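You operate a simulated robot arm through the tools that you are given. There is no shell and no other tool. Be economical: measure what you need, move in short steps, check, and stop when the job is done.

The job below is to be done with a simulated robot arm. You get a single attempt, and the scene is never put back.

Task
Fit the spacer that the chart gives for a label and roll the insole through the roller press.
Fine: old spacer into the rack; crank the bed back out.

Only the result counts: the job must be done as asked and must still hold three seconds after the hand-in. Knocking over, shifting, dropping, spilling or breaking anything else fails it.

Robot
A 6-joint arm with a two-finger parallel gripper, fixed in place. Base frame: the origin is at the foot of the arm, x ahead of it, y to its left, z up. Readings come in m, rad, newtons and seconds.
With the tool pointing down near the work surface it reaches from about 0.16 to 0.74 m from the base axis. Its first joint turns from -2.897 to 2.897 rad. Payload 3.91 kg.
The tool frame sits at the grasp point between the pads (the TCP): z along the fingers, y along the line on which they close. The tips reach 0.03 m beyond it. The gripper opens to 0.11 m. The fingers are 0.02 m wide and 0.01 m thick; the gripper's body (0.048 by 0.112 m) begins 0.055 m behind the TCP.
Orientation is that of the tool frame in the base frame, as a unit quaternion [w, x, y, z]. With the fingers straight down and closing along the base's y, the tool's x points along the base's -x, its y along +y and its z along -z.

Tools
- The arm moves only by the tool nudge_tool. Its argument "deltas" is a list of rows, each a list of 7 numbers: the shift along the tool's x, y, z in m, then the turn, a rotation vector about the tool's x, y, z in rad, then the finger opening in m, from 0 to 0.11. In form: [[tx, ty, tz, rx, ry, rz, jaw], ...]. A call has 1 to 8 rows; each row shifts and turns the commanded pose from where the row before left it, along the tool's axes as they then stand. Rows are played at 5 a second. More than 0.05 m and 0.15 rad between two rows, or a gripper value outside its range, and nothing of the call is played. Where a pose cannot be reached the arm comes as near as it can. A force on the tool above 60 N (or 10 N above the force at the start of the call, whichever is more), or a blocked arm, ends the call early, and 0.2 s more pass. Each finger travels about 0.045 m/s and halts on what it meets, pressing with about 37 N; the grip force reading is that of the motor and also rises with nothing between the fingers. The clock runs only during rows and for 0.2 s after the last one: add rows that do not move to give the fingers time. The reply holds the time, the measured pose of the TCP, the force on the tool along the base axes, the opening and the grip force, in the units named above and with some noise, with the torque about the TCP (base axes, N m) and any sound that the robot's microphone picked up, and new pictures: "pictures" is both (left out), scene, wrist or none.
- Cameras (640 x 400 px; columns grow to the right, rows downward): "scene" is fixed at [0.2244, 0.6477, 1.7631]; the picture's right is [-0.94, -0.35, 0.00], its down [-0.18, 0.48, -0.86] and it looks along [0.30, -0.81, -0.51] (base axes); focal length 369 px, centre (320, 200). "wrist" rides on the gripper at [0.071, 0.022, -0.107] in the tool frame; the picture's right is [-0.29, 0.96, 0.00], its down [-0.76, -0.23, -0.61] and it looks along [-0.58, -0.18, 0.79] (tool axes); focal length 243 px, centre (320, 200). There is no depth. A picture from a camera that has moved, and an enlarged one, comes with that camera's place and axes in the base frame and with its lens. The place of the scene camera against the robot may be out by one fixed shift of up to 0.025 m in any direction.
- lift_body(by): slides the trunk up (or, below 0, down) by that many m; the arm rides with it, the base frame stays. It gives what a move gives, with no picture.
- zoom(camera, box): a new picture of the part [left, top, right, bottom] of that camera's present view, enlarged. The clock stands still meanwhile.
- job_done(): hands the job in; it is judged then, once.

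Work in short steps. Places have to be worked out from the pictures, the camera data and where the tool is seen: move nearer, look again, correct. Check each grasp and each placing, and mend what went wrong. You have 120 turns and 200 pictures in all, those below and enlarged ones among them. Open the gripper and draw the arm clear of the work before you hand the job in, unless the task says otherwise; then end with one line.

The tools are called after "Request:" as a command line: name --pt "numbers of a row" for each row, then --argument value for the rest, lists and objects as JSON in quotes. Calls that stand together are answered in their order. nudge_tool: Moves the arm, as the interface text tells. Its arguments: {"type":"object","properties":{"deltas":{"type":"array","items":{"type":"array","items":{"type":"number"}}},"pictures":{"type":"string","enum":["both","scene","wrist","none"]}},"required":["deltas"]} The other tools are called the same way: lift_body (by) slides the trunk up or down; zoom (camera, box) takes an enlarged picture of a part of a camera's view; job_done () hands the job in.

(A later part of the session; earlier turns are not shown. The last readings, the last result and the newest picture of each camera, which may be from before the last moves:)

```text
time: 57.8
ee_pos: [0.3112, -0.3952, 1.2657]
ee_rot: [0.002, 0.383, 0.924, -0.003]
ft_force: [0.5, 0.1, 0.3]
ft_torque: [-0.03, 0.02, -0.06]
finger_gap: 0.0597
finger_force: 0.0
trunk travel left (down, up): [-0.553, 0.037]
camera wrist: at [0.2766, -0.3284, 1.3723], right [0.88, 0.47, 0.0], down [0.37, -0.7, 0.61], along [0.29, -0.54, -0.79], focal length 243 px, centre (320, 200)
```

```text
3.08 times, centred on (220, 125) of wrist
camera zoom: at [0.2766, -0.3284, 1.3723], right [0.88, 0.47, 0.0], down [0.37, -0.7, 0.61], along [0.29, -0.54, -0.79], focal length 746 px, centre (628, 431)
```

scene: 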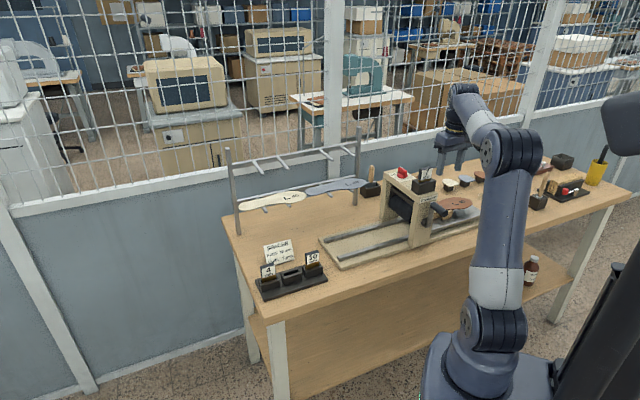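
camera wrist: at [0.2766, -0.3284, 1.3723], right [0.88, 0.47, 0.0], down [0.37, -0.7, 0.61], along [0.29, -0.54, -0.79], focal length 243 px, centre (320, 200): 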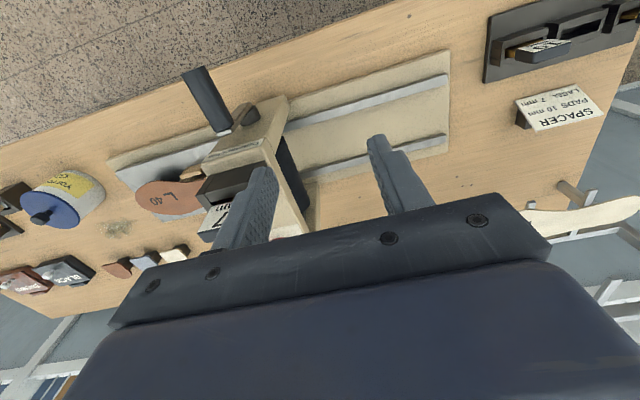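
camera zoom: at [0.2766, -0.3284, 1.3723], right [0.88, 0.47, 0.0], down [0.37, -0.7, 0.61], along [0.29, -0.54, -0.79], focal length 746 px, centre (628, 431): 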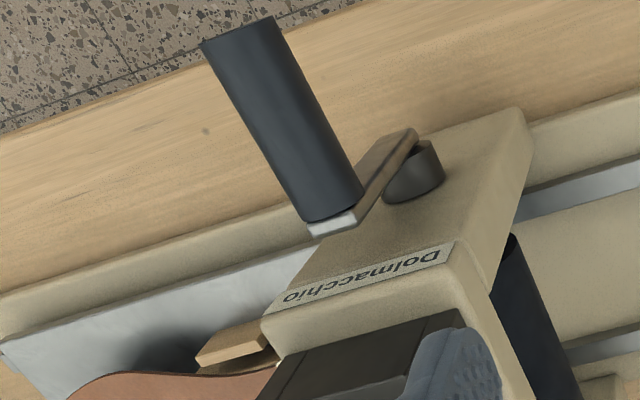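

Request:
zoom --camera "wrist" --box '[210, 90, 270, 140]'

Request:
zoom --camera "scene" --box '[425, 195, 455, 235]'

```text
8.00 times, centred on (240, 115) of wrist
camera zoom: at [0.2766, -0.3284, 1.3723], right [0.88, 0.47, 0.0], down [0.37, -0.7, 0.61], along [0.29, -0.54, -0.79], focal length 1941 px, centre (960, 880)
```

zoom: 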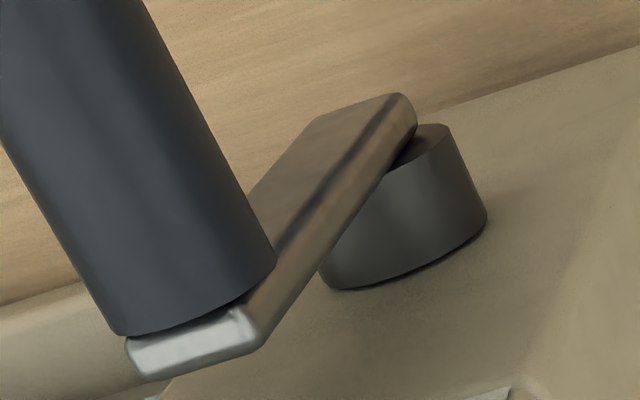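

```text
10.00 times, centred on (440, 215) of scene
camera zoom: at [0.2244, 0.6477, 1.7631], right [-0.94, -0.35, 0.0], down [-0.18, 0.48, -0.86], along [0.3, -0.81, -0.51], focal length 3689 px, centre (-880, 50)
```

zoom: 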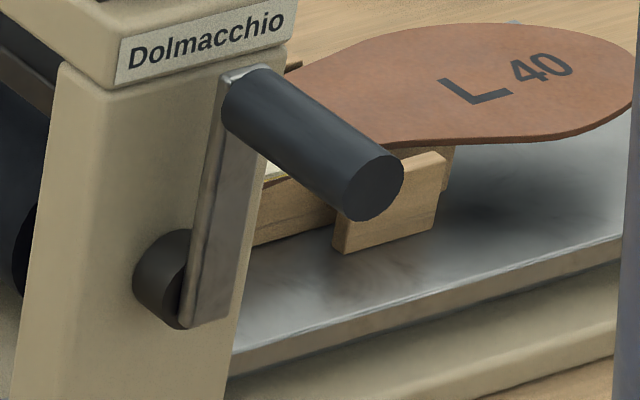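

The crank measures about 0.0815 m radius with the hub at z of about 1.0235, u = -0.168. I move over the outer half of the handle.

Request:
nudge_tool --pt "0.017 -0.036 0 0 0 0 0.06" --pt "0.017 -0.036 0 0 0 0 0.06" --pt "0.0155 -0.0367 0 0 0 0 0.06" --pt "0 0 0.04 0 0 0 0.06" --pt "0 0 0.03 0 0 0 0.06" --pt "0 0 0 0 0 0 0.06" --pictures "both"

Request:
zoom --camera "scene" --box '[410, 150, 490, 230]'

Request:
zoom --camera "wrist" --box '[220, 60, 420, 220]'

```text
time: 59.2
ee_pos: [0.1959, -0.4378, 1.1924]
ee_rot: [0.004, 0.382, 0.924, -0.003]
ft_force: [-0.2, -0.5, -1.1]
ft_torque: [0.0, 0.0, 0.01]
finger_gap: 0.06
finger_force: 0.1
trunk travel left (down, up): [-0.553, 0.037]
camera wrist: at [0.1605, -0.3702, 1.2984], right [0.88, 0.47, 0.0], down [0.37, -0.69, 0.62], along [0.29, -0.54, -0.79], focal length 243 px, centre (320, 200)
```

scene: 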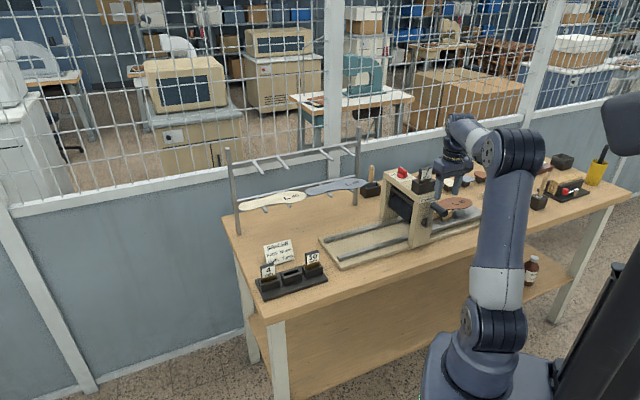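
wrist: 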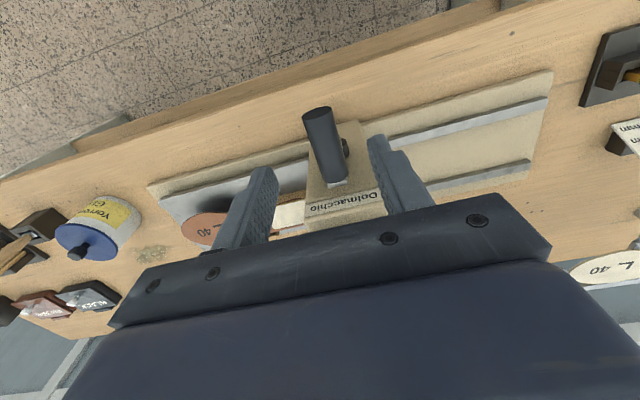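

```text
5.00 times, centred on (450, 190) of scene
camera zoom: at [0.2244, 0.6477, 1.7631], right [-0.94, -0.35, 0.0], down [-0.18, 0.48, -0.86], along [0.3, -0.81, -0.51], focal length 1845 px, centre (-330, 250)
```

zoom: 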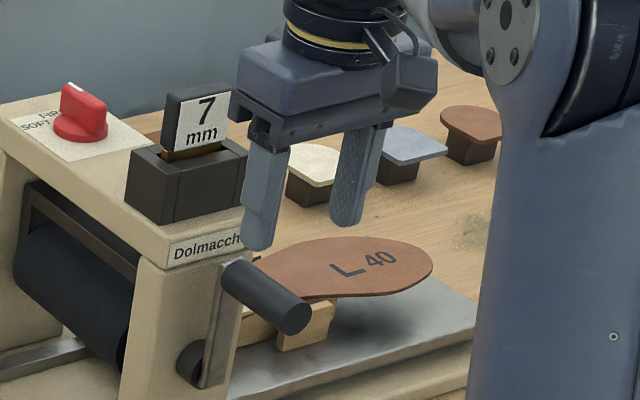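

```text
2.50 times, centred on (320, 140) of wrist
camera zoom: at [0.1605, -0.3702, 1.2984], right [0.88, 0.47, 0.0], down [0.37, -0.69, 0.62], along [0.29, -0.54, -0.79], focal length 606 px, centre (320, 350)
```

zoom: 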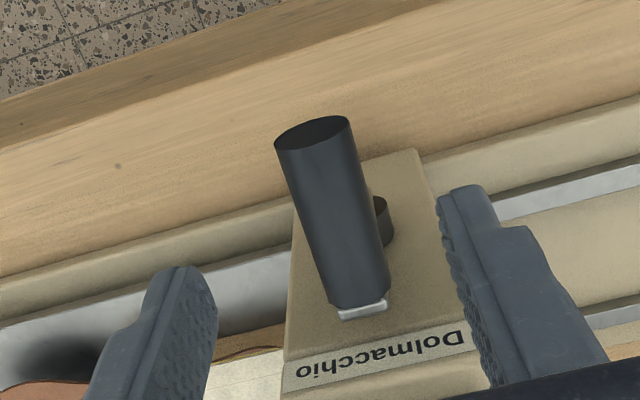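

Alignment is good. I descend so the handle sits near the fingertips (TCP z of about 1.121) and close on it.

Request:
nudge_tool --pt "0 0.002 0.04 0 0 0 0.06" --pt "0 0 0.031 0 0 0 0.06" --pt "0 0 0 0 0 0 0.06" --pt "0 0 0 0 0 0 0.03" --pt "0 0 0 0 0 0 0.01" --pt "0 0 0 0 0 0 0.01" --pictures "none"

Request:
zoom --camera "scene" --box '[410, 160, 490, 240]'

```text
time: 60.6
ee_pos: [0.2005, -0.4381, 1.1218]
ee_rot: [0.003, 0.383, 0.924, -0.003]
ft_force: [-0.8, 0.4, -0.7]
ft_torque: [-0.17, -0.11, 0.0]
finger_gap: 0.0248
finger_force: 35.1
trunk travel left (down, up): [-0.553, 0.037]
```

```text
5.00 times, centred on (450, 200) of scene
camera zoom: at [0.2244, 0.6477, 1.7631], right [-0.94, -0.35, 0.0], down [-0.18, 0.48, -0.86], along [0.3, -0.81, -0.51], focal length 1845 px, centre (-330, 200)
```

zoom: 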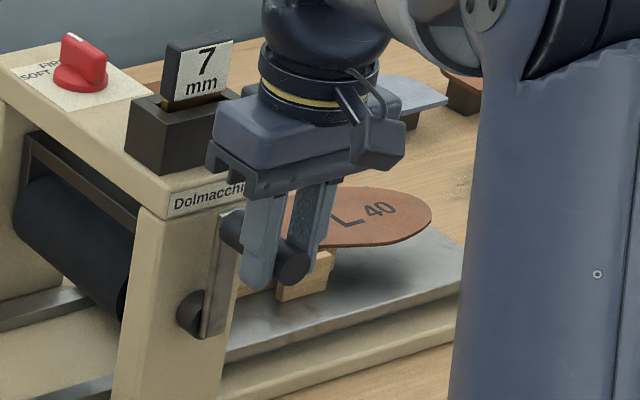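

The handle is gripped (25 mm diameter). I test the first 30° of the turn with the top moving toward the bed side, and watch which way the bed goes.

Request:
nudge_tool --pt "0 -0.0106 0.0007 0 0 0 0.01" --pt "0 -0.0105 0.0021 0 0 0 0.01" --pt "0 -0.0101 0.0034 0 0 0 0.01" --pt "0 -0.0096 0.0047 0 0 0 0.01" --pt "0 0 0 0 0 0 0.01" --pictures "scene"

Request:
zoom --camera "scene" --box '[410, 160, 490, 240]'

```text
time: 61.2
ee_pos: [0.1958, -0.4381, 1.1205]
ee_rot: [0.006, 0.38, 0.925, 0.007]
ft_force: [26.5, 32.5, 12.4]
ft_torque: [0.5, -0.91, -0.27]
finger_gap: 0.0246
finger_force: 44.7
trunk travel left (down, up): [-0.553, 0.037]
stopped in row 2: the force on the tool passed its limit (the readings are from after the stop); the commanded pose is now the measured one
```

scene: 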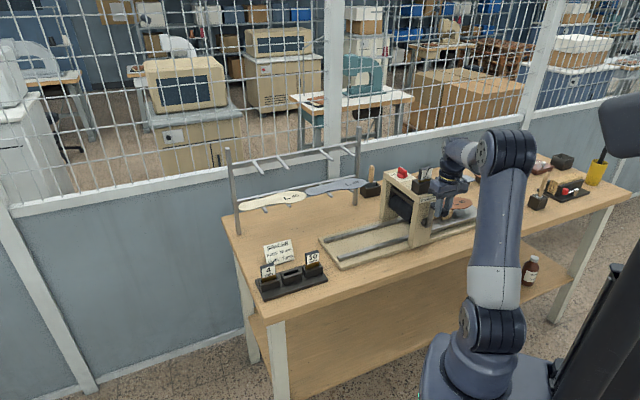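

```text
5.00 times, centred on (450, 200) of scene
camera zoom: at [0.2244, 0.6477, 1.7631], right [-0.94, -0.35, 0.0], down [-0.18, 0.48, -0.86], along [0.3, -0.81, -0.51], focal length 1845 px, centre (-330, 200)
```

zoom: 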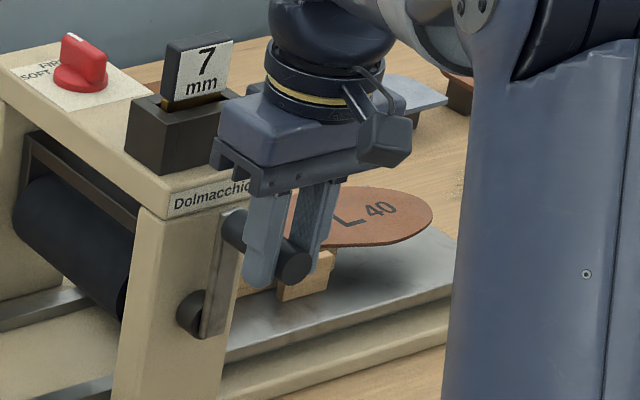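

It is blocked in that direction after about 4 mm, probably at the bed's end stop. I try the other direction.

Request:
nudge_tool --pt "0 0.004 -0.0005 0 0 0 0.01" --pt "0 0.0106 0.0007 0 0 0 0.01" --pt "0 0.0105 0.0021 0 0 0 0.01" --pt "0 0.0101 0.0034 0 0 0 0.01" --pt "0 0 0 0 0 0 0.01" --pictures "scene"

Request:
zoom --camera "scene" --box '[410, 160, 490, 240]'

```text
time: 62.4
ee_pos: [0.2163, -0.4203, 1.1127]
ee_rot: [0.005, 0.381, 0.925, 0.006]
ft_force: [-1.2, -4.9, -2.9]
ft_torque: [-0.79, -0.4, 0.0]
finger_gap: 0.0245
finger_force: 45.5
trunk travel left (down, up): [-0.553, 0.037]
```

scene: 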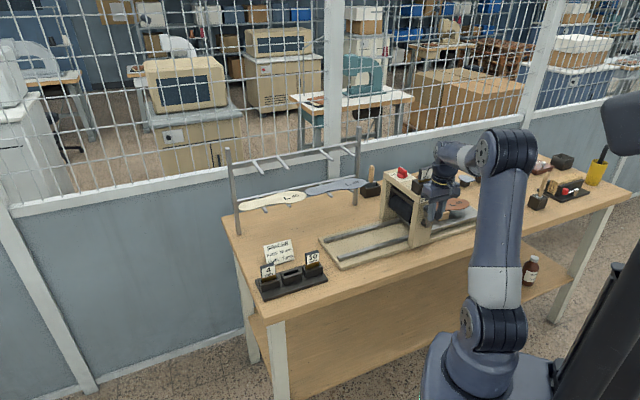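

```text
5.00 times, centred on (450, 200) of scene
camera zoom: at [0.2244, 0.6477, 1.7631], right [-0.94, -0.35, 0.0], down [-0.18, 0.48, -0.86], along [0.3, -0.81, -0.51], focal length 1845 px, centre (-330, 200)
```

zoom: 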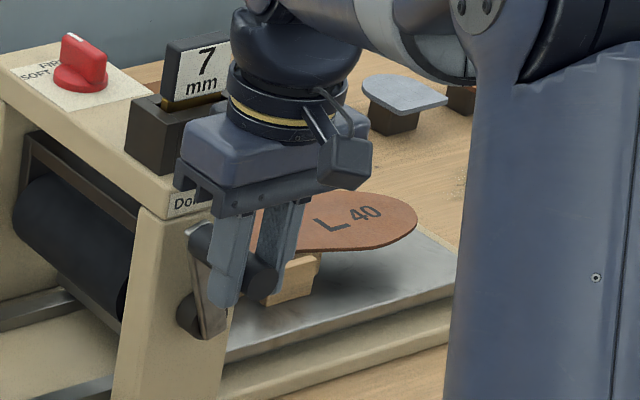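

This is the right way: the bed and insole move into the rollers. I let it settle and read the true position.

Request:
nudge_tool --pt "0 0 0 0 0 0 0.01" --pt "0 0 0 0 0 0 0.01" --pictures "none"

```text
time: 63.0
ee_pos: [0.2169, -0.4193, 1.1126]
ee_rot: [0.004, 0.382, 0.924, 0.007]
ft_force: [-1.5, -4.6, -9.4]
ft_torque: [-1.01, -0.83, -0.11]
finger_gap: 0.0247
finger_force: 44.7
trunk travel left (down, up): [-0.553, 0.037]
```

Forces are small and the motion follows. I continue the arc, checking again after about 45°.

Request:
nudge_tool --pt "0 0.0141 0.0077 0 0 0 0.01" --pt "0 0.0122 0.0102 0 0 0 0.01" --pt "0 0.01 0.0125 0 0 0 0.01" --pt "0 0.0073 0.0141 0 0 0 0.01" --pt "0 0 0 0 0 0 0.01" --pictures "scene"

Request:
zoom --camera "scene" --box '[390, 160, 490, 240]'

```text
time: 64.2
ee_pos: [0.2483, -0.3875, 1.0697]
ee_rot: [0.004, 0.381, 0.924, 0.005]
ft_force: [-2.3, 0.4, 5.0]
ft_torque: [-0.22, 0.37, -0.32]
finger_gap: 0.0246
finger_force: 45.3
trunk travel left (down, up): [-0.553, 0.037]
```

scene: 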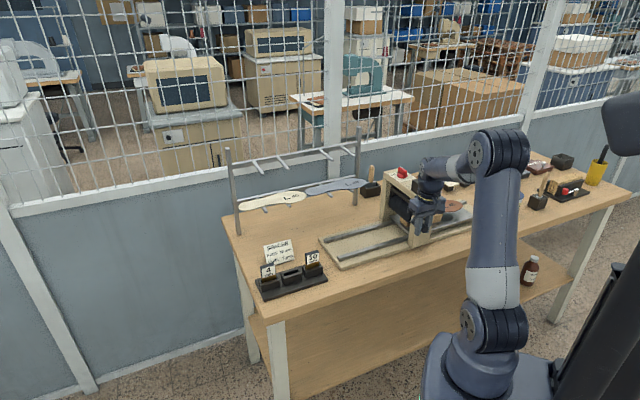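

```text
5.00 times, centred on (440, 200) of scene
camera zoom: at [0.2244, 0.6477, 1.7631], right [-0.94, -0.35, 0.0], down [-0.18, 0.48, -0.86], along [0.3, -0.81, -0.51], focal length 1845 px, centre (-280, 200)
```

zoom: 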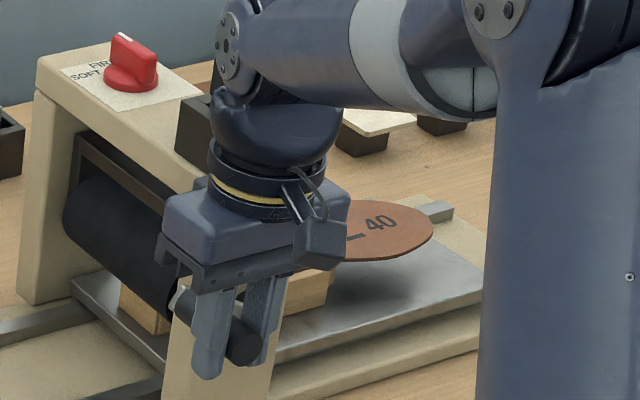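

The bed plate is emerging on the far side and the forces are low. I continue the arc through the horizontal.

Request:
nudge_tool --pt "0 0.0035 0.0154 0 0 0 0.01" --pt "0 0.0005 0.0158 0 0 0 0.01" --pt "0 0 0 0 0 0 0.01" --pictures "none"

Request:
nudge_tool --pt "0 -0.0025 0.0155 0 0 0 0.01" --pt "0 -0.005 0.015 0 0 0 0.01" --pt "0 0 0 0 0 0 0.01" --pictures "scene"

Request:
zoom --camera "scene" --box '[370, 160, 490, 260]'

```text
time: 65.0
ee_pos: [0.2553, -0.3806, 1.0383]
ee_rot: [0.005, 0.381, 0.925, 0.006]
ft_force: [30.1, 32.8, 4.8]
ft_torque: [0.01, -0.08, 0.13]
finger_gap: 0.0248
finger_force: 45.3
trunk travel left (down, up): [-0.553, 0.037]
```

```text
time: 65.5
ee_pos: [0.2559, -0.3802, 1.0193]
ee_rot: [0.004, 0.382, 0.924, 0.012]
ft_force: [26.6, 26.8, -4.9]
ft_torque: [-0.45, -0.62, -0.17]
finger_gap: 0.0247
finger_force: 44.9
trunk travel left (down, up): [-0.553, 0.037]
stopped in row 2: the force on the tool passed its limit (the readings are from after the stop); the commanded pose is now the measured one
```

scene: 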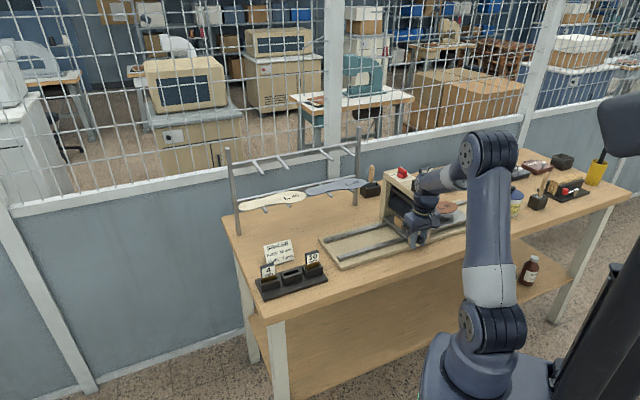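

```text
4.00 times, centred on (430, 210) of scene
camera zoom: at [0.2244, 0.6477, 1.7631], right [-0.94, -0.35, 0.0], down [-0.18, 0.48, -0.86], along [0.3, -0.81, -0.51], focal length 1476 px, centre (-120, 160)
```

zoom: 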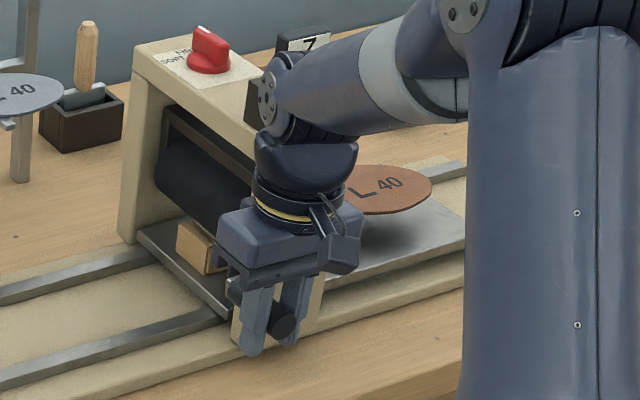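

There is about 40 N pulling outward, so the crank radius is a bit larger than I commanded. I ease outward a few millimetres and read the force.

Request:
nudge_tool --pt "0 0.003 0 0 0 0 0.01" --pt "0 0 0 0 0 0 0.01" --pictures "none"

```text
time: 66.0
ee_pos: [0.2558, -0.3806, 1.0205]
ee_rot: [0.006, 0.382, 0.924, 0.01]
ft_force: [26.4, 22.4, -7.0]
ft_torque: [0.9, 0.7, 0.02]
finger_gap: 0.0247
finger_force: 44.7
trunk travel left (down, up): [-0.553, 0.037]
```

Request:
nudge_tool --pt "0 0.005 0 0 0 0 0.01" --pt "0 0 0 0 0 0 0.01" --pt "0 0 0 0 0 0 0.01" --pictures "wrist"

```text
time: 66.8
ee_pos: [0.2553, -0.3805, 1.0217]
ee_rot: [0.006, 0.384, 0.923, 0.009]
ft_force: [7.5, 3.5, -3.6]
ft_torque: [0.49, 0.49, -0.16]
finger_gap: 0.0245
finger_force: 45.2
trunk travel left (down, up): [-0.553, 0.037]
camera wrist: at [0.2188, -0.3154, 1.1286], right [0.88, 0.47, 0.02], down [0.36, -0.71, 0.61], along [0.3, -0.53, -0.79], focal length 243 px, centre (320, 200)
```

wrist: 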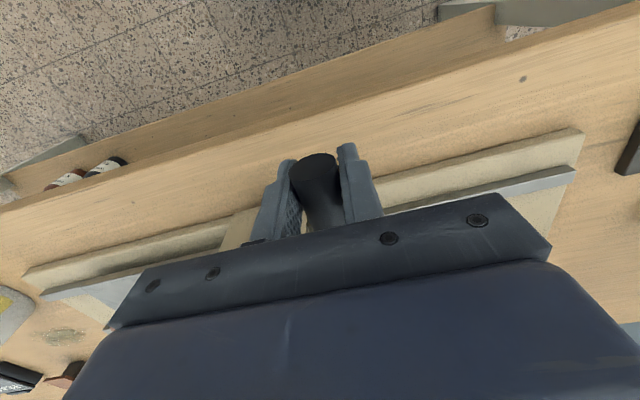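

The handle is rigidly at 0.0795 m from the hub, so the radius is about 0.08 m and the residual force is just arm lag. I continue the arc down toward the bottom.

Request:
nudge_tool --pt "0 -0.003 0.0163 0 0 0 0.01" --pt "0 -0.0074 0.015 0 0 0 0.01" --pt "0 -0.0103 0.0132 0 0 0 0.01" --pt "0 0 0 0 0 0 0.01" --pictures "none"

```text
time: 67.8
ee_pos: [0.2455, -0.3912, 0.9735]
ee_rot: [0.003, 0.381, 0.924, 0.013]
ft_force: [14.9, 23.8, -23.4]
ft_torque: [0.3, 0.5, 0.04]
finger_gap: 0.0248
finger_force: 45.5
trunk travel left (down, up): [-0.553, 0.037]
```

The pads have slid down along the handle by about 19 mm, which would put the tips too near the table at the bottom. I loosen slightly, raise the tool and re-grip with the handle near the tips.

Request:
nudge_tool --pt "0 0 0 0 0 0 0.034" --pt "0 0 0 0 0 0 0.034" --pt "0 0 0 0 0 0 0.034" --pictures "none"

Request:
zoom --camera "wrist" --box '[250, 120, 390, 240]'

Request:
zoom --camera "scene" --box '[370, 160, 490, 260]'

```text
time: 68.7
ee_pos: [0.2426, -0.3948, 0.9767]
ee_rot: [0.006, 0.381, 0.924, 0.01]
ft_force: [0.1, -0.2, 0.0]
ft_torque: [-0.02, 0.02, 0.0]
finger_gap: 0.0344
finger_force: 0.1
trunk travel left (down, up): [-0.553, 0.037]
```

```text
3.33 times, centred on (320, 180) of wrist
camera zoom: at [0.2067, -0.3304, 1.0833], right [0.88, 0.47, 0.02], down [0.36, -0.71, 0.61], along [0.3, -0.53, -0.8], focal length 809 px, centre (320, 267)
```

zoom: 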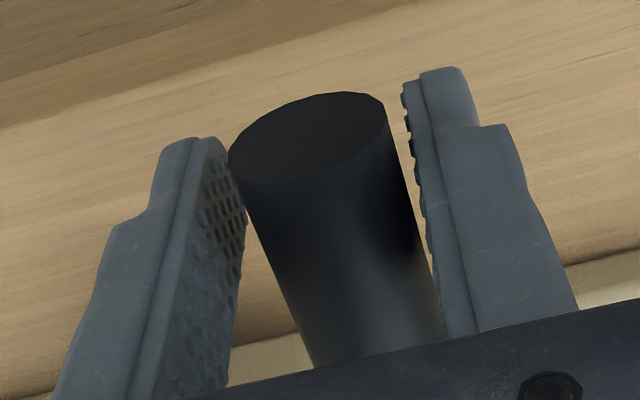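

```text
4.00 times, centred on (430, 210) of scene
camera zoom: at [0.2244, 0.6477, 1.7631], right [-0.94, -0.35, 0.0], down [-0.18, 0.48, -0.86], along [0.3, -0.81, -0.51], focal length 1476 px, centre (-120, 160)
```

zoom: 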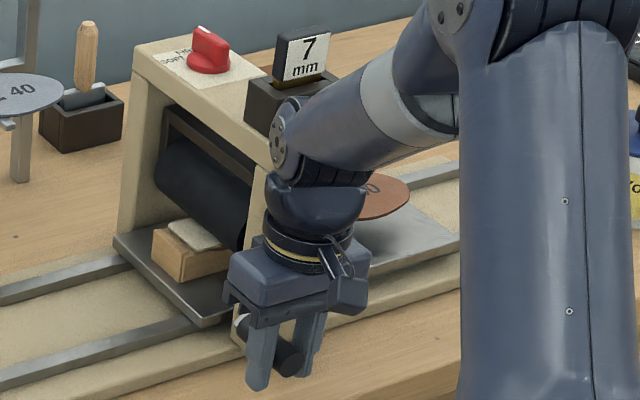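

The handle centre is at z of about 0.978, u = -0.103. I raise the tool by 17 mm, shift 7 mm outward along the handle for more clearance to the press, and re-grip.

Request:
nudge_tool --pt "0 0.004 -0.0173 0 0 0 0.034" --pt "0.0075 0 0 0 0 0 0.034" --pt "0 0 0 0 0 0 0.034" --pt "0 0 0 0 0 0 0.01" --pt "0 0 0 0 0 0 0.01" --pictures "none"

Request:
zoom --camera "wrist" --box '[250, 100, 390, 220]'

```text
time: 69.8
ee_pos: [0.2406, -0.3879, 0.9932]
ee_rot: [0.007, 0.382, 0.924, 0.01]
ft_force: [-2.4, -3.5, -0.3]
ft_torque: [-0.11, -0.04, -0.02]
finger_gap: 0.0248
finger_force: 44.0
trunk travel left (down, up): [-0.553, 0.037]
```

```text
3.33 times, centred on (320, 160) of wrist
camera zoom: at [0.2031, -0.3233, 1.1002], right [0.88, 0.47, 0.02], down [0.36, -0.71, 0.61], along [0.3, -0.53, -0.8], focal length 809 px, centre (320, 333)
```

zoom: 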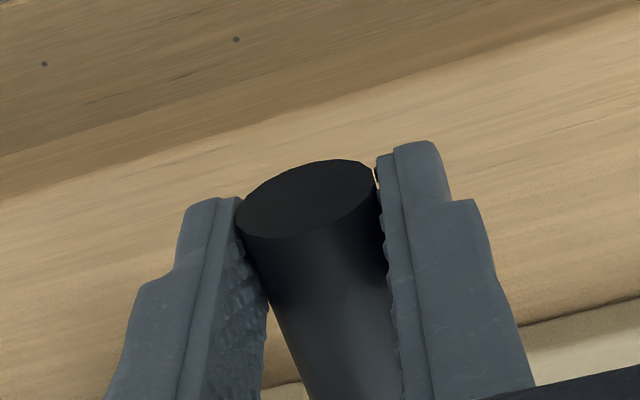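

The grip is good, with the handle at about 126° on its circle. I continue through the bottom.

Request:
nudge_tool --pt "0 -0.0112 0.0125 0 0 0 0.01" --pt "0 -0.0135 0.0098 0 0 0 0.01" --pt "0 -0.0153 0.0068 0 0 0 0.01" --pt "0 0 0 0 0 0 0.01" --pictures "scene"

Request:
zoom --camera "scene" --box '[370, 160, 490, 260]'

```text
time: 70.8
ee_pos: [0.2123, -0.4145, 0.9625]
ee_rot: [0.007, 0.383, 0.924, 0.01]
ft_force: [3.4, 1.4, -6.7]
ft_torque: [0.02, 0.06, 0.01]
finger_gap: 0.0246
finger_force: 45.7
trunk travel left (down, up): [-0.553, 0.037]
```

scene: 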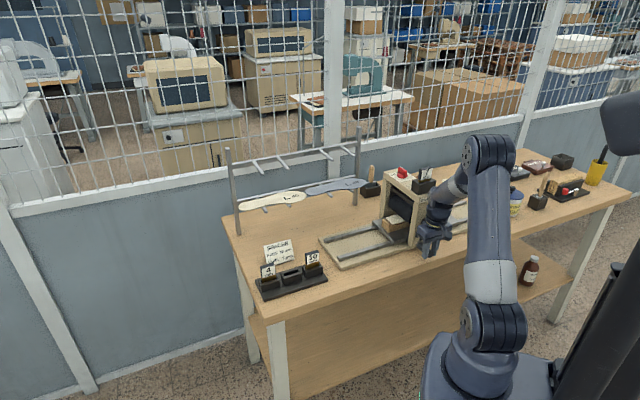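

```text
4.00 times, centred on (430, 210) of scene
camera zoom: at [0.2244, 0.6477, 1.7631], right [-0.94, -0.35, 0.0], down [-0.18, 0.48, -0.86], along [0.3, -0.81, -0.51], focal length 1476 px, centre (-120, 160)
```

zoom: 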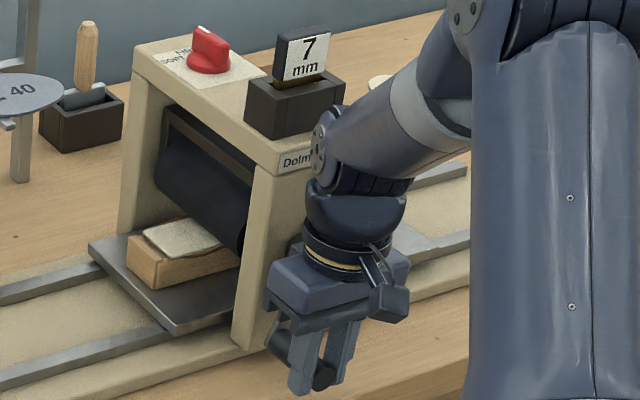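

It's going well: the wood block and the insole's white part are through. I continue past the bottom.

Request:
nudge_tool --pt "0 -0.0163 0.0035 0 0 0 0.01" --pt "0 -0.0168 0.0 0 0 0 0.01" --pt "0 -0.0163 -0.0035 0 0 0 0.01" --pt "0 -0.0153 -0.0068 0 0 0 0.01" --pt "0 0 0 0 0 0 0.01" --pictures "none"

Request:
zoom --camera "scene" --box '[370, 160, 490, 260]'

```text
time: 72.0
ee_pos: [0.1672, -0.4588, 0.9688]
ee_rot: [0.007, 0.383, 0.924, 0.009]
ft_force: [2.7, -1.0, -1.4]
ft_torque: [-0.41, -0.29, 0.03]
finger_gap: 0.0247
finger_force: 44.6
trunk travel left (down, up): [-0.553, 0.037]
```

```text
4.00 times, centred on (430, 210) of scene
camera zoom: at [0.2244, 0.6477, 1.7631], right [-0.94, -0.35, 0.0], down [-0.18, 0.48, -0.86], along [0.3, -0.81, -0.51], focal length 1476 px, centre (-120, 160)
```

zoom: 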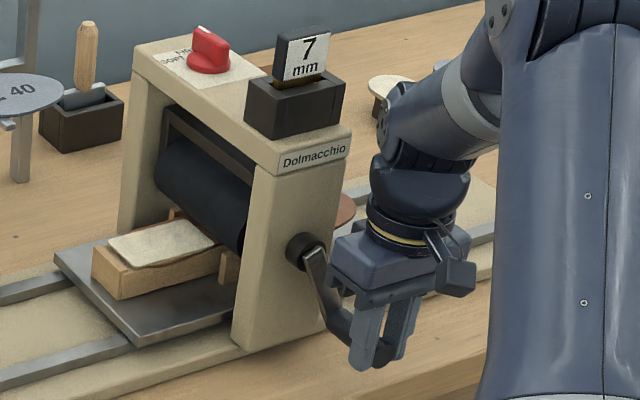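

I continue up the near side of the circle.

Request:
nudge_tool --pt "0 -0.0135 -0.0098 0 0 0 0.01" --pt "0 -0.0112 -0.0125 0 0 0 0.01" --pt "0 -0.0084 -0.0145 0 0 0 0.01" --pt "0 -0.0052 -0.0159 0 0 0 0.01" --pt "0 0 0 0 0 0 0.01" --pictures "none"

Request:
zoom --camera "scene" --box '[370, 160, 490, 260]'

```text
time: 73.2
ee_pos: [0.137, -0.4881, 1.0218]
ee_rot: [0.007, 0.383, 0.924, 0.01]
ft_force: [-3.2, 4.8, -6.3]
ft_torque: [-0.05, 0.39, -0.03]
finger_gap: 0.0246
finger_force: 45.5
trunk travel left (down, up): [-0.553, 0.037]
```

```text
4.00 times, centred on (430, 210) of scene
camera zoom: at [0.2244, 0.6477, 1.7631], right [-0.94, -0.35, 0.0], down [-0.18, 0.48, -0.86], along [0.3, -0.81, -0.51], focal length 1476 px, centre (-120, 160)
```

zoom: 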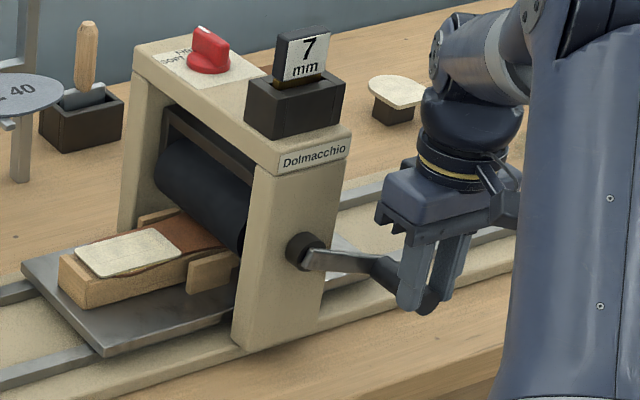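

Request:
nudge_tool --pt "0 -0.0005 -0.0166 0 0 0 0.01" --pt "0 0.0017 -0.0166 0 0 0 0.01" --pt "0 0.0052 -0.0159 0 0 0 0.01" --pt "0 0.0084 -0.0145 0 0 0 0.01" --pt "0 0 0 0 0 0 0.01" --pictures "none"

Request:
zoom --camera "scene" --box '[370, 160, 490, 260]'

```text
time: 74.5
ee_pos: [0.1417, -0.4827, 1.0879]
ee_rot: [0.007, 0.382, 0.924, 0.005]
ft_force: [-33.2, -38.0, 18.1]
ft_torque: [-1.37, 1.22, 0.35]
finger_gap: 0.035
finger_force: 25.4
trunk travel left (down, up): [-0.553, 0.037]
```

```text
4.00 times, centred on (430, 210) of scene
camera zoom: at [0.2244, 0.6477, 1.7631], right [-0.94, -0.35, 0.0], down [-0.18, 0.48, -0.86], along [0.3, -0.81, -0.51], focal length 1476 px, centre (-120, 160)
```

zoom: 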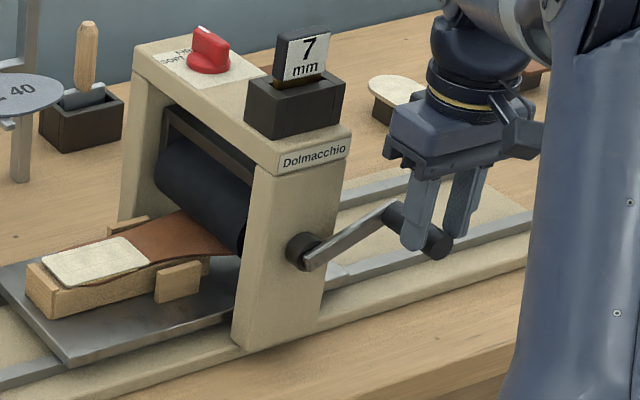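

The handle lagged and slid toward the fingertips, spreading them. I open, look, and re-grip lower.

Request:
nudge_tool --pt "0 0 0 0 0 0 0.045" --pt "0 0 0 0 0 0 0.045" --pt "0 0 0 0 0 0 0.045" --pictures "wrist"

Request:
zoom --camera "wrist" --box '[220, 90, 420, 220]'

Request:
zoom --camera "scene" --box '[310, 160, 490, 260]'

```text
time: 75.2
ee_pos: [0.1457, -0.4777, 1.0837]
ee_rot: [0.005, 0.382, 0.924, 0.012]
ft_force: [-8.2, -10.7, 0.9]
ft_torque: [-0.28, 0.37, -0.09]
finger_gap: 0.0516
finger_force: 6.5
trunk travel left (down, up): [-0.553, 0.037]
camera wrist: at [0.1087, -0.4133, 1.1916], right [0.88, 0.47, 0.03], down [0.36, -0.71, 0.6], along [0.3, -0.52, -0.8], focal length 243 px, centre (320, 200)
```

wrist: 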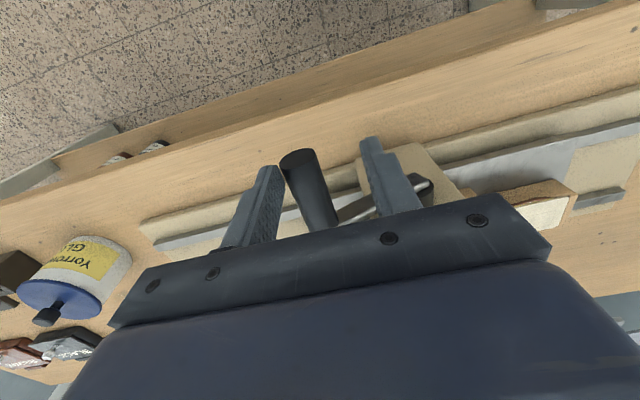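

```text
3.08 times, centred on (320, 155) of wrist
camera zoom: at [0.1087, -0.4133, 1.1916], right [0.88, 0.47, 0.03], down [0.36, -0.71, 0.6], along [0.3, -0.52, -0.8], focal length 746 px, centre (320, 338)
```

zoom: 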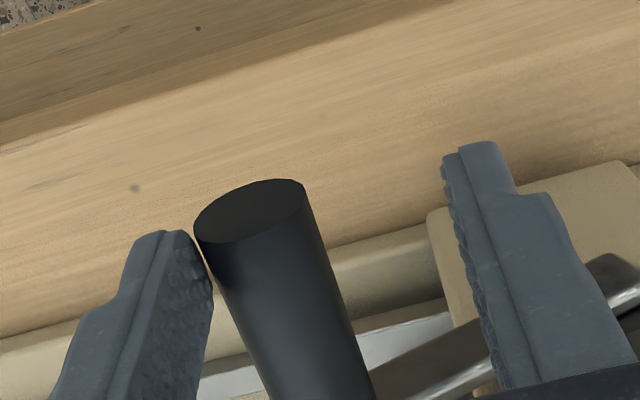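

```text
3.56 times, centred on (400, 210) of scene
camera zoom: at [0.2244, 0.6477, 1.7631], right [-0.94, -0.35, 0.0], down [-0.18, 0.48, -0.86], along [0.3, -0.81, -0.51], focal length 1312 px, centre (36, 164)
```

zoom: 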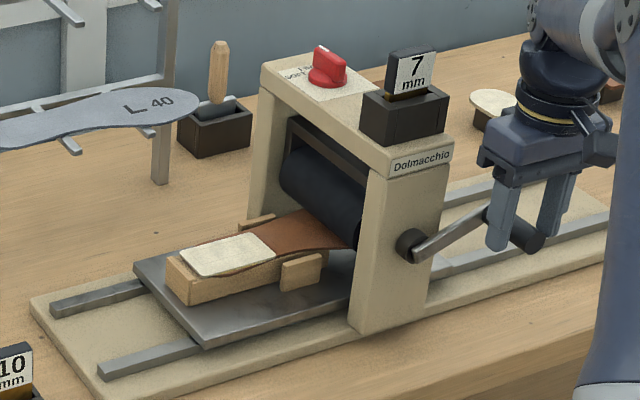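

The handle is at about θ = 291° (z of about 1.052). I shift the tool over it, go 25 mm lower and re-grip deeper.

Request:
nudge_tool --pt "0 -0.009 0.0 0 0 0 0.055" --pt "0.0 0 0.0125 0 0 0 0.055" --pt "-0.003 0 0.0125 0 0 0 0.055" --pt "0 0 0 0 0 0 0.055" --pt "0 0 0 0 0 0 0.02" --pt "0 0 0 0 0 0 0.005" --pt "0 0 0 0 0 0 0.005" --pt "0 0 0 0 0 0 0.005" --pictures "none"

Request:
zoom --camera "wrist" --box '[220, 90, 420, 220]'

```text
time: 77.0
ee_pos: [0.1395, -0.4896, 1.0598]
ee_rot: [0.007, 0.382, 0.924, 0.008]
ft_force: [-22.4, -25.1, 7.4]
ft_torque: [-0.26, 0.51, -0.17]
finger_gap: 0.025
finger_force: 44.9
trunk travel left (down, up): [-0.553, 0.037]
```

```text
3.08 times, centred on (320, 155) of wrist
camera zoom: at [0.1026, -0.4239, 1.1665], right [0.88, 0.47, 0.02], down [0.36, -0.71, 0.61], along [0.3, -0.53, -0.79], focal length 746 px, centre (320, 338)
```

zoom: 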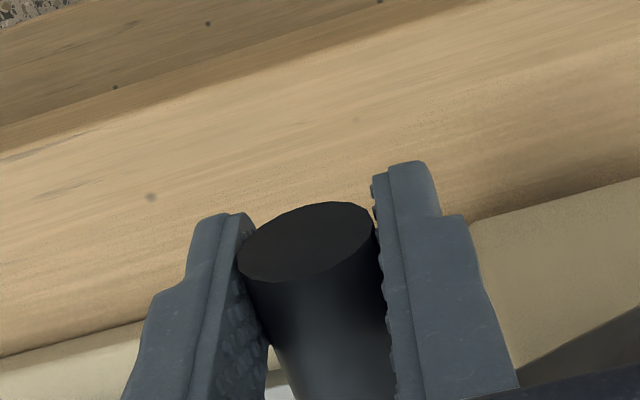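

Gripped again at about θ = 281°. I step up slowly and watch the force to see how hard the crank resists.

Request:
nudge_tool --pt "0 -0.005 -0.004 0 0 0 0.0" --pt "0 0 -0.006 0 0 0 0.0" --pt "0 0 0 0 0 0 0.0" --pictures "none"

Request:
zoom --camera "scene" --box '[310, 160, 490, 260]'

```text
time: 77.8
ee_pos: [0.1416, -0.4872, 1.0675]
ee_rot: [0.004, 0.383, 0.924, 0.014]
ft_force: [0.4, 11.4, -11.1]
ft_torque: [-0.26, 0.1, 0.03]
finger_gap: 0.0248
finger_force: 44.5
trunk travel left (down, up): [-0.553, 0.037]
```

```text
3.56 times, centred on (400, 210) of scene
camera zoom: at [0.2244, 0.6477, 1.7631], right [-0.94, -0.35, 0.0], down [-0.18, 0.48, -0.86], along [0.3, -0.81, -0.51], focal length 1312 px, centre (36, 164)
```

zoom: 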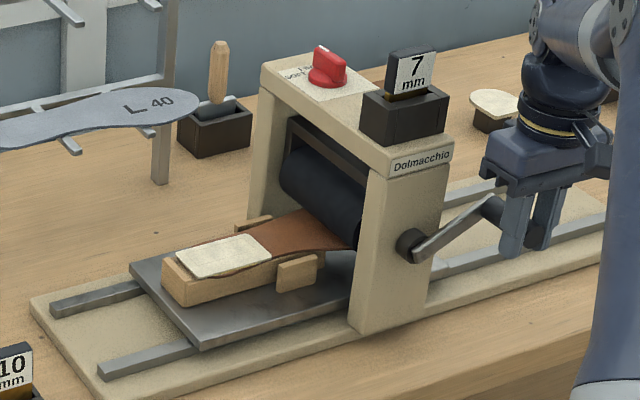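

It moves again with modest force, so the earlier slip came from a phase mismatch. I continue in smaller steps.

Request:
nudge_tool --pt "0 0.0035 -0.0116 0 0 0 0.0" --pt "0 0.0 0 0 0 0 0.0" --pt "0 0.0062 -0.0107 0 0 0 0.0" --pt "0 0 0 0 0 0 0.0" --pt "0 0 0 0 0 0 0.0" --pictures "none"

Request:
zoom --camera "scene" --box '[310, 160, 490, 260]'

```text
time: 79.0
ee_pos: [0.1497, -0.4799, 1.0906]
ee_rot: [0.003, 0.382, 0.924, 0.014]
ft_force: [24.4, 27.9, -34.8]
ft_torque: [0.24, -0.14, 0.0]
finger_gap: 0.0247
finger_force: 45.1
trunk travel left (down, up): [-0.553, 0.037]
```

```text
3.56 times, centred on (400, 210) of scene
camera zoom: at [0.2244, 0.6477, 1.7631], right [-0.94, -0.35, 0.0], down [-0.18, 0.48, -0.86], along [0.3, -0.81, -0.51], focal length 1312 px, centre (36, 164)
```

zoom: 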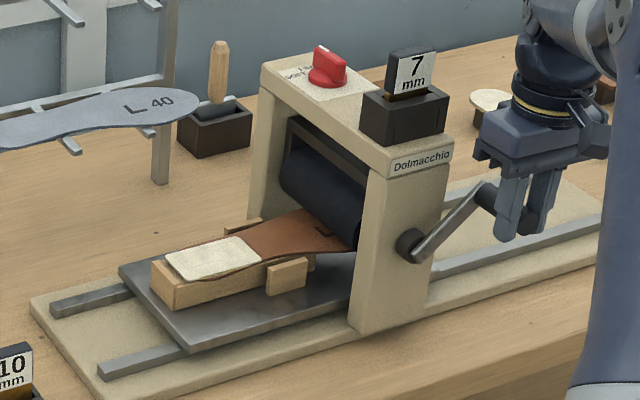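

The tool is now slightly too far out on the circle. I fold an inward correction into the next steps.

Request:
nudge_tool --pt "0 0.0115 -0.0066 0 0 0 0.0" --pt "0 0 0 0 0 0 0.0" --pt "0 0.0116 -0.0061 0 0 0 0.0" --pt "0 0 0 0 0 0 0.0" --pictures "none"

```text
time: 80.0
ee_pos: [0.1611, -0.4691, 1.1081]
ee_rot: [0.008, 0.382, 0.924, 0.008]
ft_force: [-11.2, -1.2, 2.7]
ft_torque: [0.27, 0.94, -0.13]
finger_gap: 0.0244
finger_force: 45.1
trunk travel left (down, up): [-0.553, 0.037]
```

Low force again at about 322°. I continue over the top.

Request:
nudge_tool --pt "0 0.0135 -0.0083 0 0 0 0.0" --pt "0 0.0116 -0.0048 0 0 0 0.0" --pt "0 0.0122 -0.0029 0 0 0 0.0" --pt "0 0.0125 -0.001 0 0 0 0.0" --pt "0 0 0 0 0 0 0.0" --pictures "none"

Request:
zoom --camera "scene" --box '[310, 160, 490, 260]'

```text
time: 80.6
ee_pos: [0.165, -0.4641, 1.1115]
ee_rot: [0.003, 0.384, 0.923, 0.001]
ft_force: [-31.7, -31.7, -17.6]
ft_torque: [-0.49, 0.55, 0.08]
finger_gap: 0.0246
finger_force: 44.6
trunk travel left (down, up): [-0.553, 0.037]
stopped in row 2: the force on the tool passed its limit (the readings are from after the stop); the commanded pose is now the measured one
```

```text
3.56 times, centred on (400, 210) of scene
camera zoom: at [0.2244, 0.6477, 1.7631], right [-0.94, -0.35, 0.0], down [-0.18, 0.48, -0.86], along [0.3, -0.81, -0.51], focal length 1312 px, centre (36, 164)
```

zoom: 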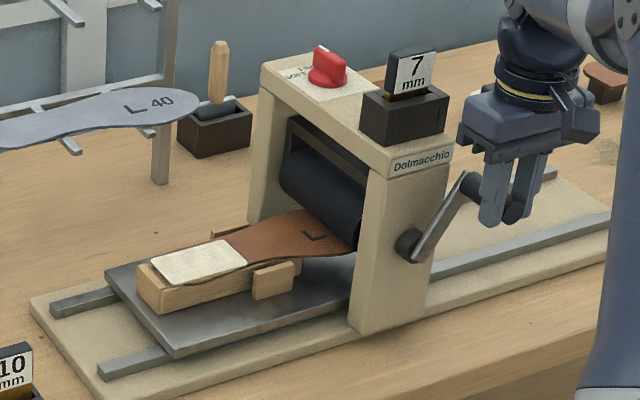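

The crank resisted at about 45 N here, around 327°. I try smaller, slower steps.

Request:
nudge_tool --pt "0 0.003 -0.0015 0 0 0 0.0" --pt "0 0.003 -0.0015 0 0 0 0.0" --pt "0 0.003 -0.0015 0 0 0 0.0" --pt "0 0 0 0 0 0 0.0" --pt "0 0 0 0 0 0 0.0" --pictures "none"

```text
time: 80.9
ee_pos: [0.1666, -0.4629, 1.1131]
ee_rot: [0.002, 0.385, 0.923, -0.003]
ft_force: [-20.2, -27.2, -16.5]
ft_torque: [-0.56, 0.29, 0.2]
finger_gap: 0.0243
finger_force: 45.2
trunk travel left (down, up): [-0.553, 0.037]
stopped in row 1: the force on the tool passed its limit (the readings are from after the stop); the commanded pose is now the measured one
```

Request:
nudge_tool --pt "0 0 0 0 0 0 0.0" --pt "0 0 0 0 0 0 0.0" --pt "0 0 0 0 0 0 0.0" --pictures "none"

Request:
zoom --camera "scene" --box '[340, 180, 420, 260]'

```text
time: 81.7
ee_pos: [0.167, -0.4635, 1.1123]
ee_rot: [0.001, 0.384, 0.923, -0.001]
ft_force: [-29.4, -33.4, -21.4]
ft_torque: [-0.85, 0.03, 0.0]
finger_gap: 0.0246
finger_force: 45.0
trunk travel left (down, up): [-0.553, 0.037]
```

```text
5.00 times, centred on (380, 220) of scene
camera zoom: at [0.2244, 0.6477, 1.7631], right [-0.94, -0.35, 0.0], down [-0.18, 0.48, -0.86], along [0.3, -0.81, -0.51], focal length 1845 px, centre (20, 100)
```

zoom: 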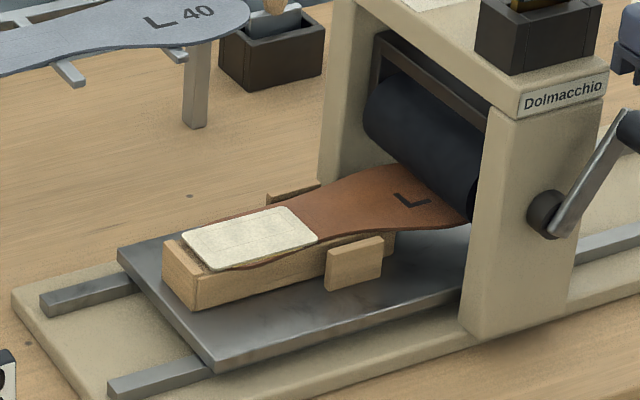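

Request:
zoom --camera "scene" --box '[400, 160, 520, 250]'

Request:
zoom --camera "wrist" --box '[200, 60, 560, 240]'

```text
4.44 times, centred on (460, 205) of scene
camera zoom: at [0.2244, 0.6477, 1.7631], right [-0.94, -0.35, 0.0], down [-0.18, 0.48, -0.86], along [0.3, -0.81, -0.51], focal length 1640 px, centre (-302, 178)
```

zoom: 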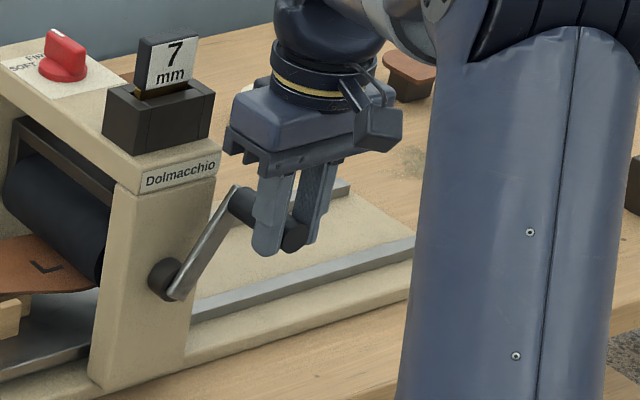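

```text
1.78 times, centred on (380, 150) of wrist
camera zoom: at [0.1312, -0.3972, 1.2188], right [0.88, 0.47, 0.0], down [0.37, -0.7, 0.61], along [0.29, -0.54, -0.79], focal length 431 px, centre (213, 289)
```

zoom: 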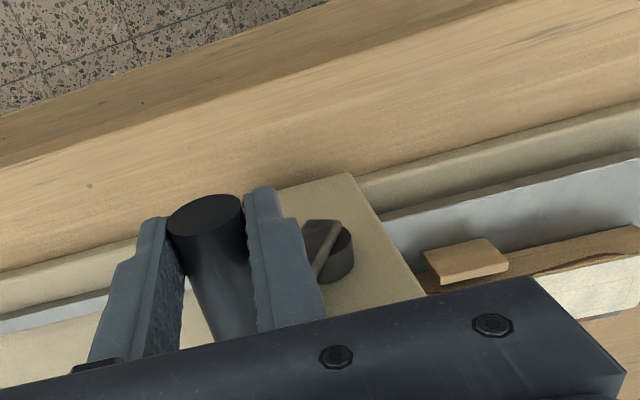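

The steady force is purely along the crank's direction of motion. I push once more toward the limit and compare the bed position, to tell an end stop from friction.

Request:
nudge_tool --pt "0 0.0015 -0.001 0 0 0 0.0" --pt "0 0.0015 -0.001 0 0 0 0.0" --pt "0 0.0015 -0.001 0 0 0 0.0" --pt "0 0.0015 -0.001 0 0 0 0.0" --pictures "none"

Request:
zoom --camera "scene" --box '[340, 180, 420, 260]'

```text
time: 82.3
ee_pos: [0.1665, -0.4648, 1.1118]
ee_rot: [-0.001, 0.384, 0.923, -0.005]
ft_force: [-15.5, -26.7, -19.9]
ft_torque: [-0.74, 0.04, 0.14]
finger_gap: 0.0248
finger_force: 45.3
trunk travel left (down, up): [-0.553, 0.037]
stopped in row 2: the force on the tool passed its limit (the readings are from after the stop); the commanded pose is now the measured one
```

```text
5.00 times, centred on (380, 220) of scene
camera zoom: at [0.2244, 0.6477, 1.7631], right [-0.94, -0.35, 0.0], down [-0.18, 0.48, -0.86], along [0.3, -0.81, -0.51], focal length 1845 px, centre (20, 100)
```

zoom: 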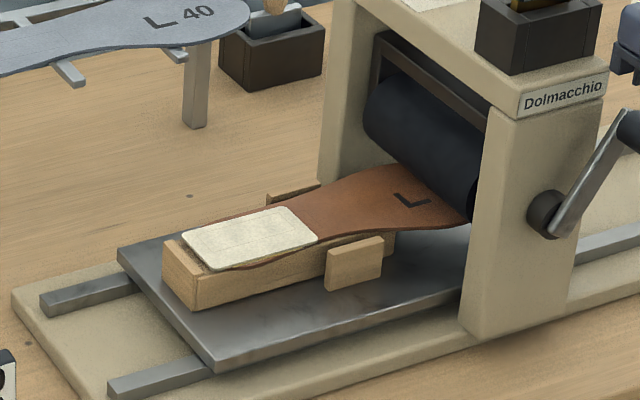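

There is no movement at 60 N: this is the far end stop, and the white label area has gone fully through. I now crank the bed back out by reversing the arc.

Request:
nudge_tool --pt "0 -0.005 0.002 0 0 0 0.0" --pt "0 -0.0132 0.0103 0 0 0 0.0" --pt "0 -0.0107 0.0128 0 0 0 0.0" --pt "0 0 0 0 0 0 0.0" --pictures "none"

```text
time: 83.3
ee_pos: [0.1502, -0.4801, 1.0903]
ee_rot: [0.0, 0.383, 0.924, -0.004]
ft_force: [10.2, -5.3, 1.6]
ft_torque: [0.04, -0.47, 0.04]
finger_gap: 0.0245
finger_force: 44.6
trunk travel left (down, up): [-0.553, 0.037]
```

Following well (θ of about 305°). Continuing.

Request:
nudge_tool --pt "0 -0.0085 0.0147 0 0 0 0.0" --pt "0 -0.0046 0.0161 0 0 0 0.0" --pt "0 -0.0012 0.0167 0 0 0 0.0" --pt "0 0 0 0 0 0 0.0" --pictures "none"

```text
time: 84.3
ee_pos: [0.1345, -0.492, 1.0429]
ee_rot: [0.002, 0.384, 0.923, -0.006]
ft_force: [3.6, -17.5, 4.7]
ft_torque: [-0.08, -0.25, 0.2]
finger_gap: 0.0248
finger_force: 45.4
trunk travel left (down, up): [-0.553, 0.037]
```

Request:
nudge_tool --pt "0 0.0035 0.0166 0 0 0 0.0" --pt "0 0.0062 0.0157 0 0 0 0.0" --pt "0 0.0089 0.0142 0 0 0 0.0" --pt "0 0 0 0 0 0 0.0" --pictures "none"

Request:
zoom --camera "scene" --box '[340, 160, 500, 260]'

```text
time: 85.0
ee_pos: [0.1381, -0.4885, 1.0041]
ee_rot: [0.0, 0.382, 0.924, -0.012]
ft_force: [-28.5, -31.5, -15.5]
ft_torque: [0.21, 0.51, 0.14]
finger_gap: 0.0248
finger_force: 45.2
trunk travel left (down, up): [-0.553, 0.037]
stopped in row 3: the force on the tool passed its limit (the readings are from after the stop); the commanded pose is now the measured one
```

```text
4.00 times, centred on (420, 210) of scene
camera zoom: at [0.2244, 0.6477, 1.7631], right [-0.94, -0.35, 0.0], down [-0.18, 0.48, -0.86], along [0.3, -0.81, -0.51], focal length 1476 px, centre (-80, 160)
```

zoom: 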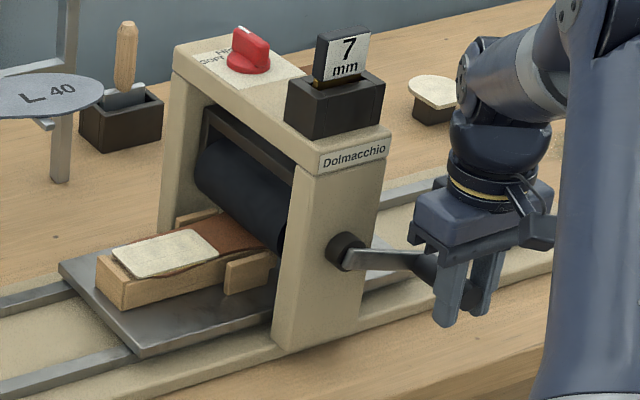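

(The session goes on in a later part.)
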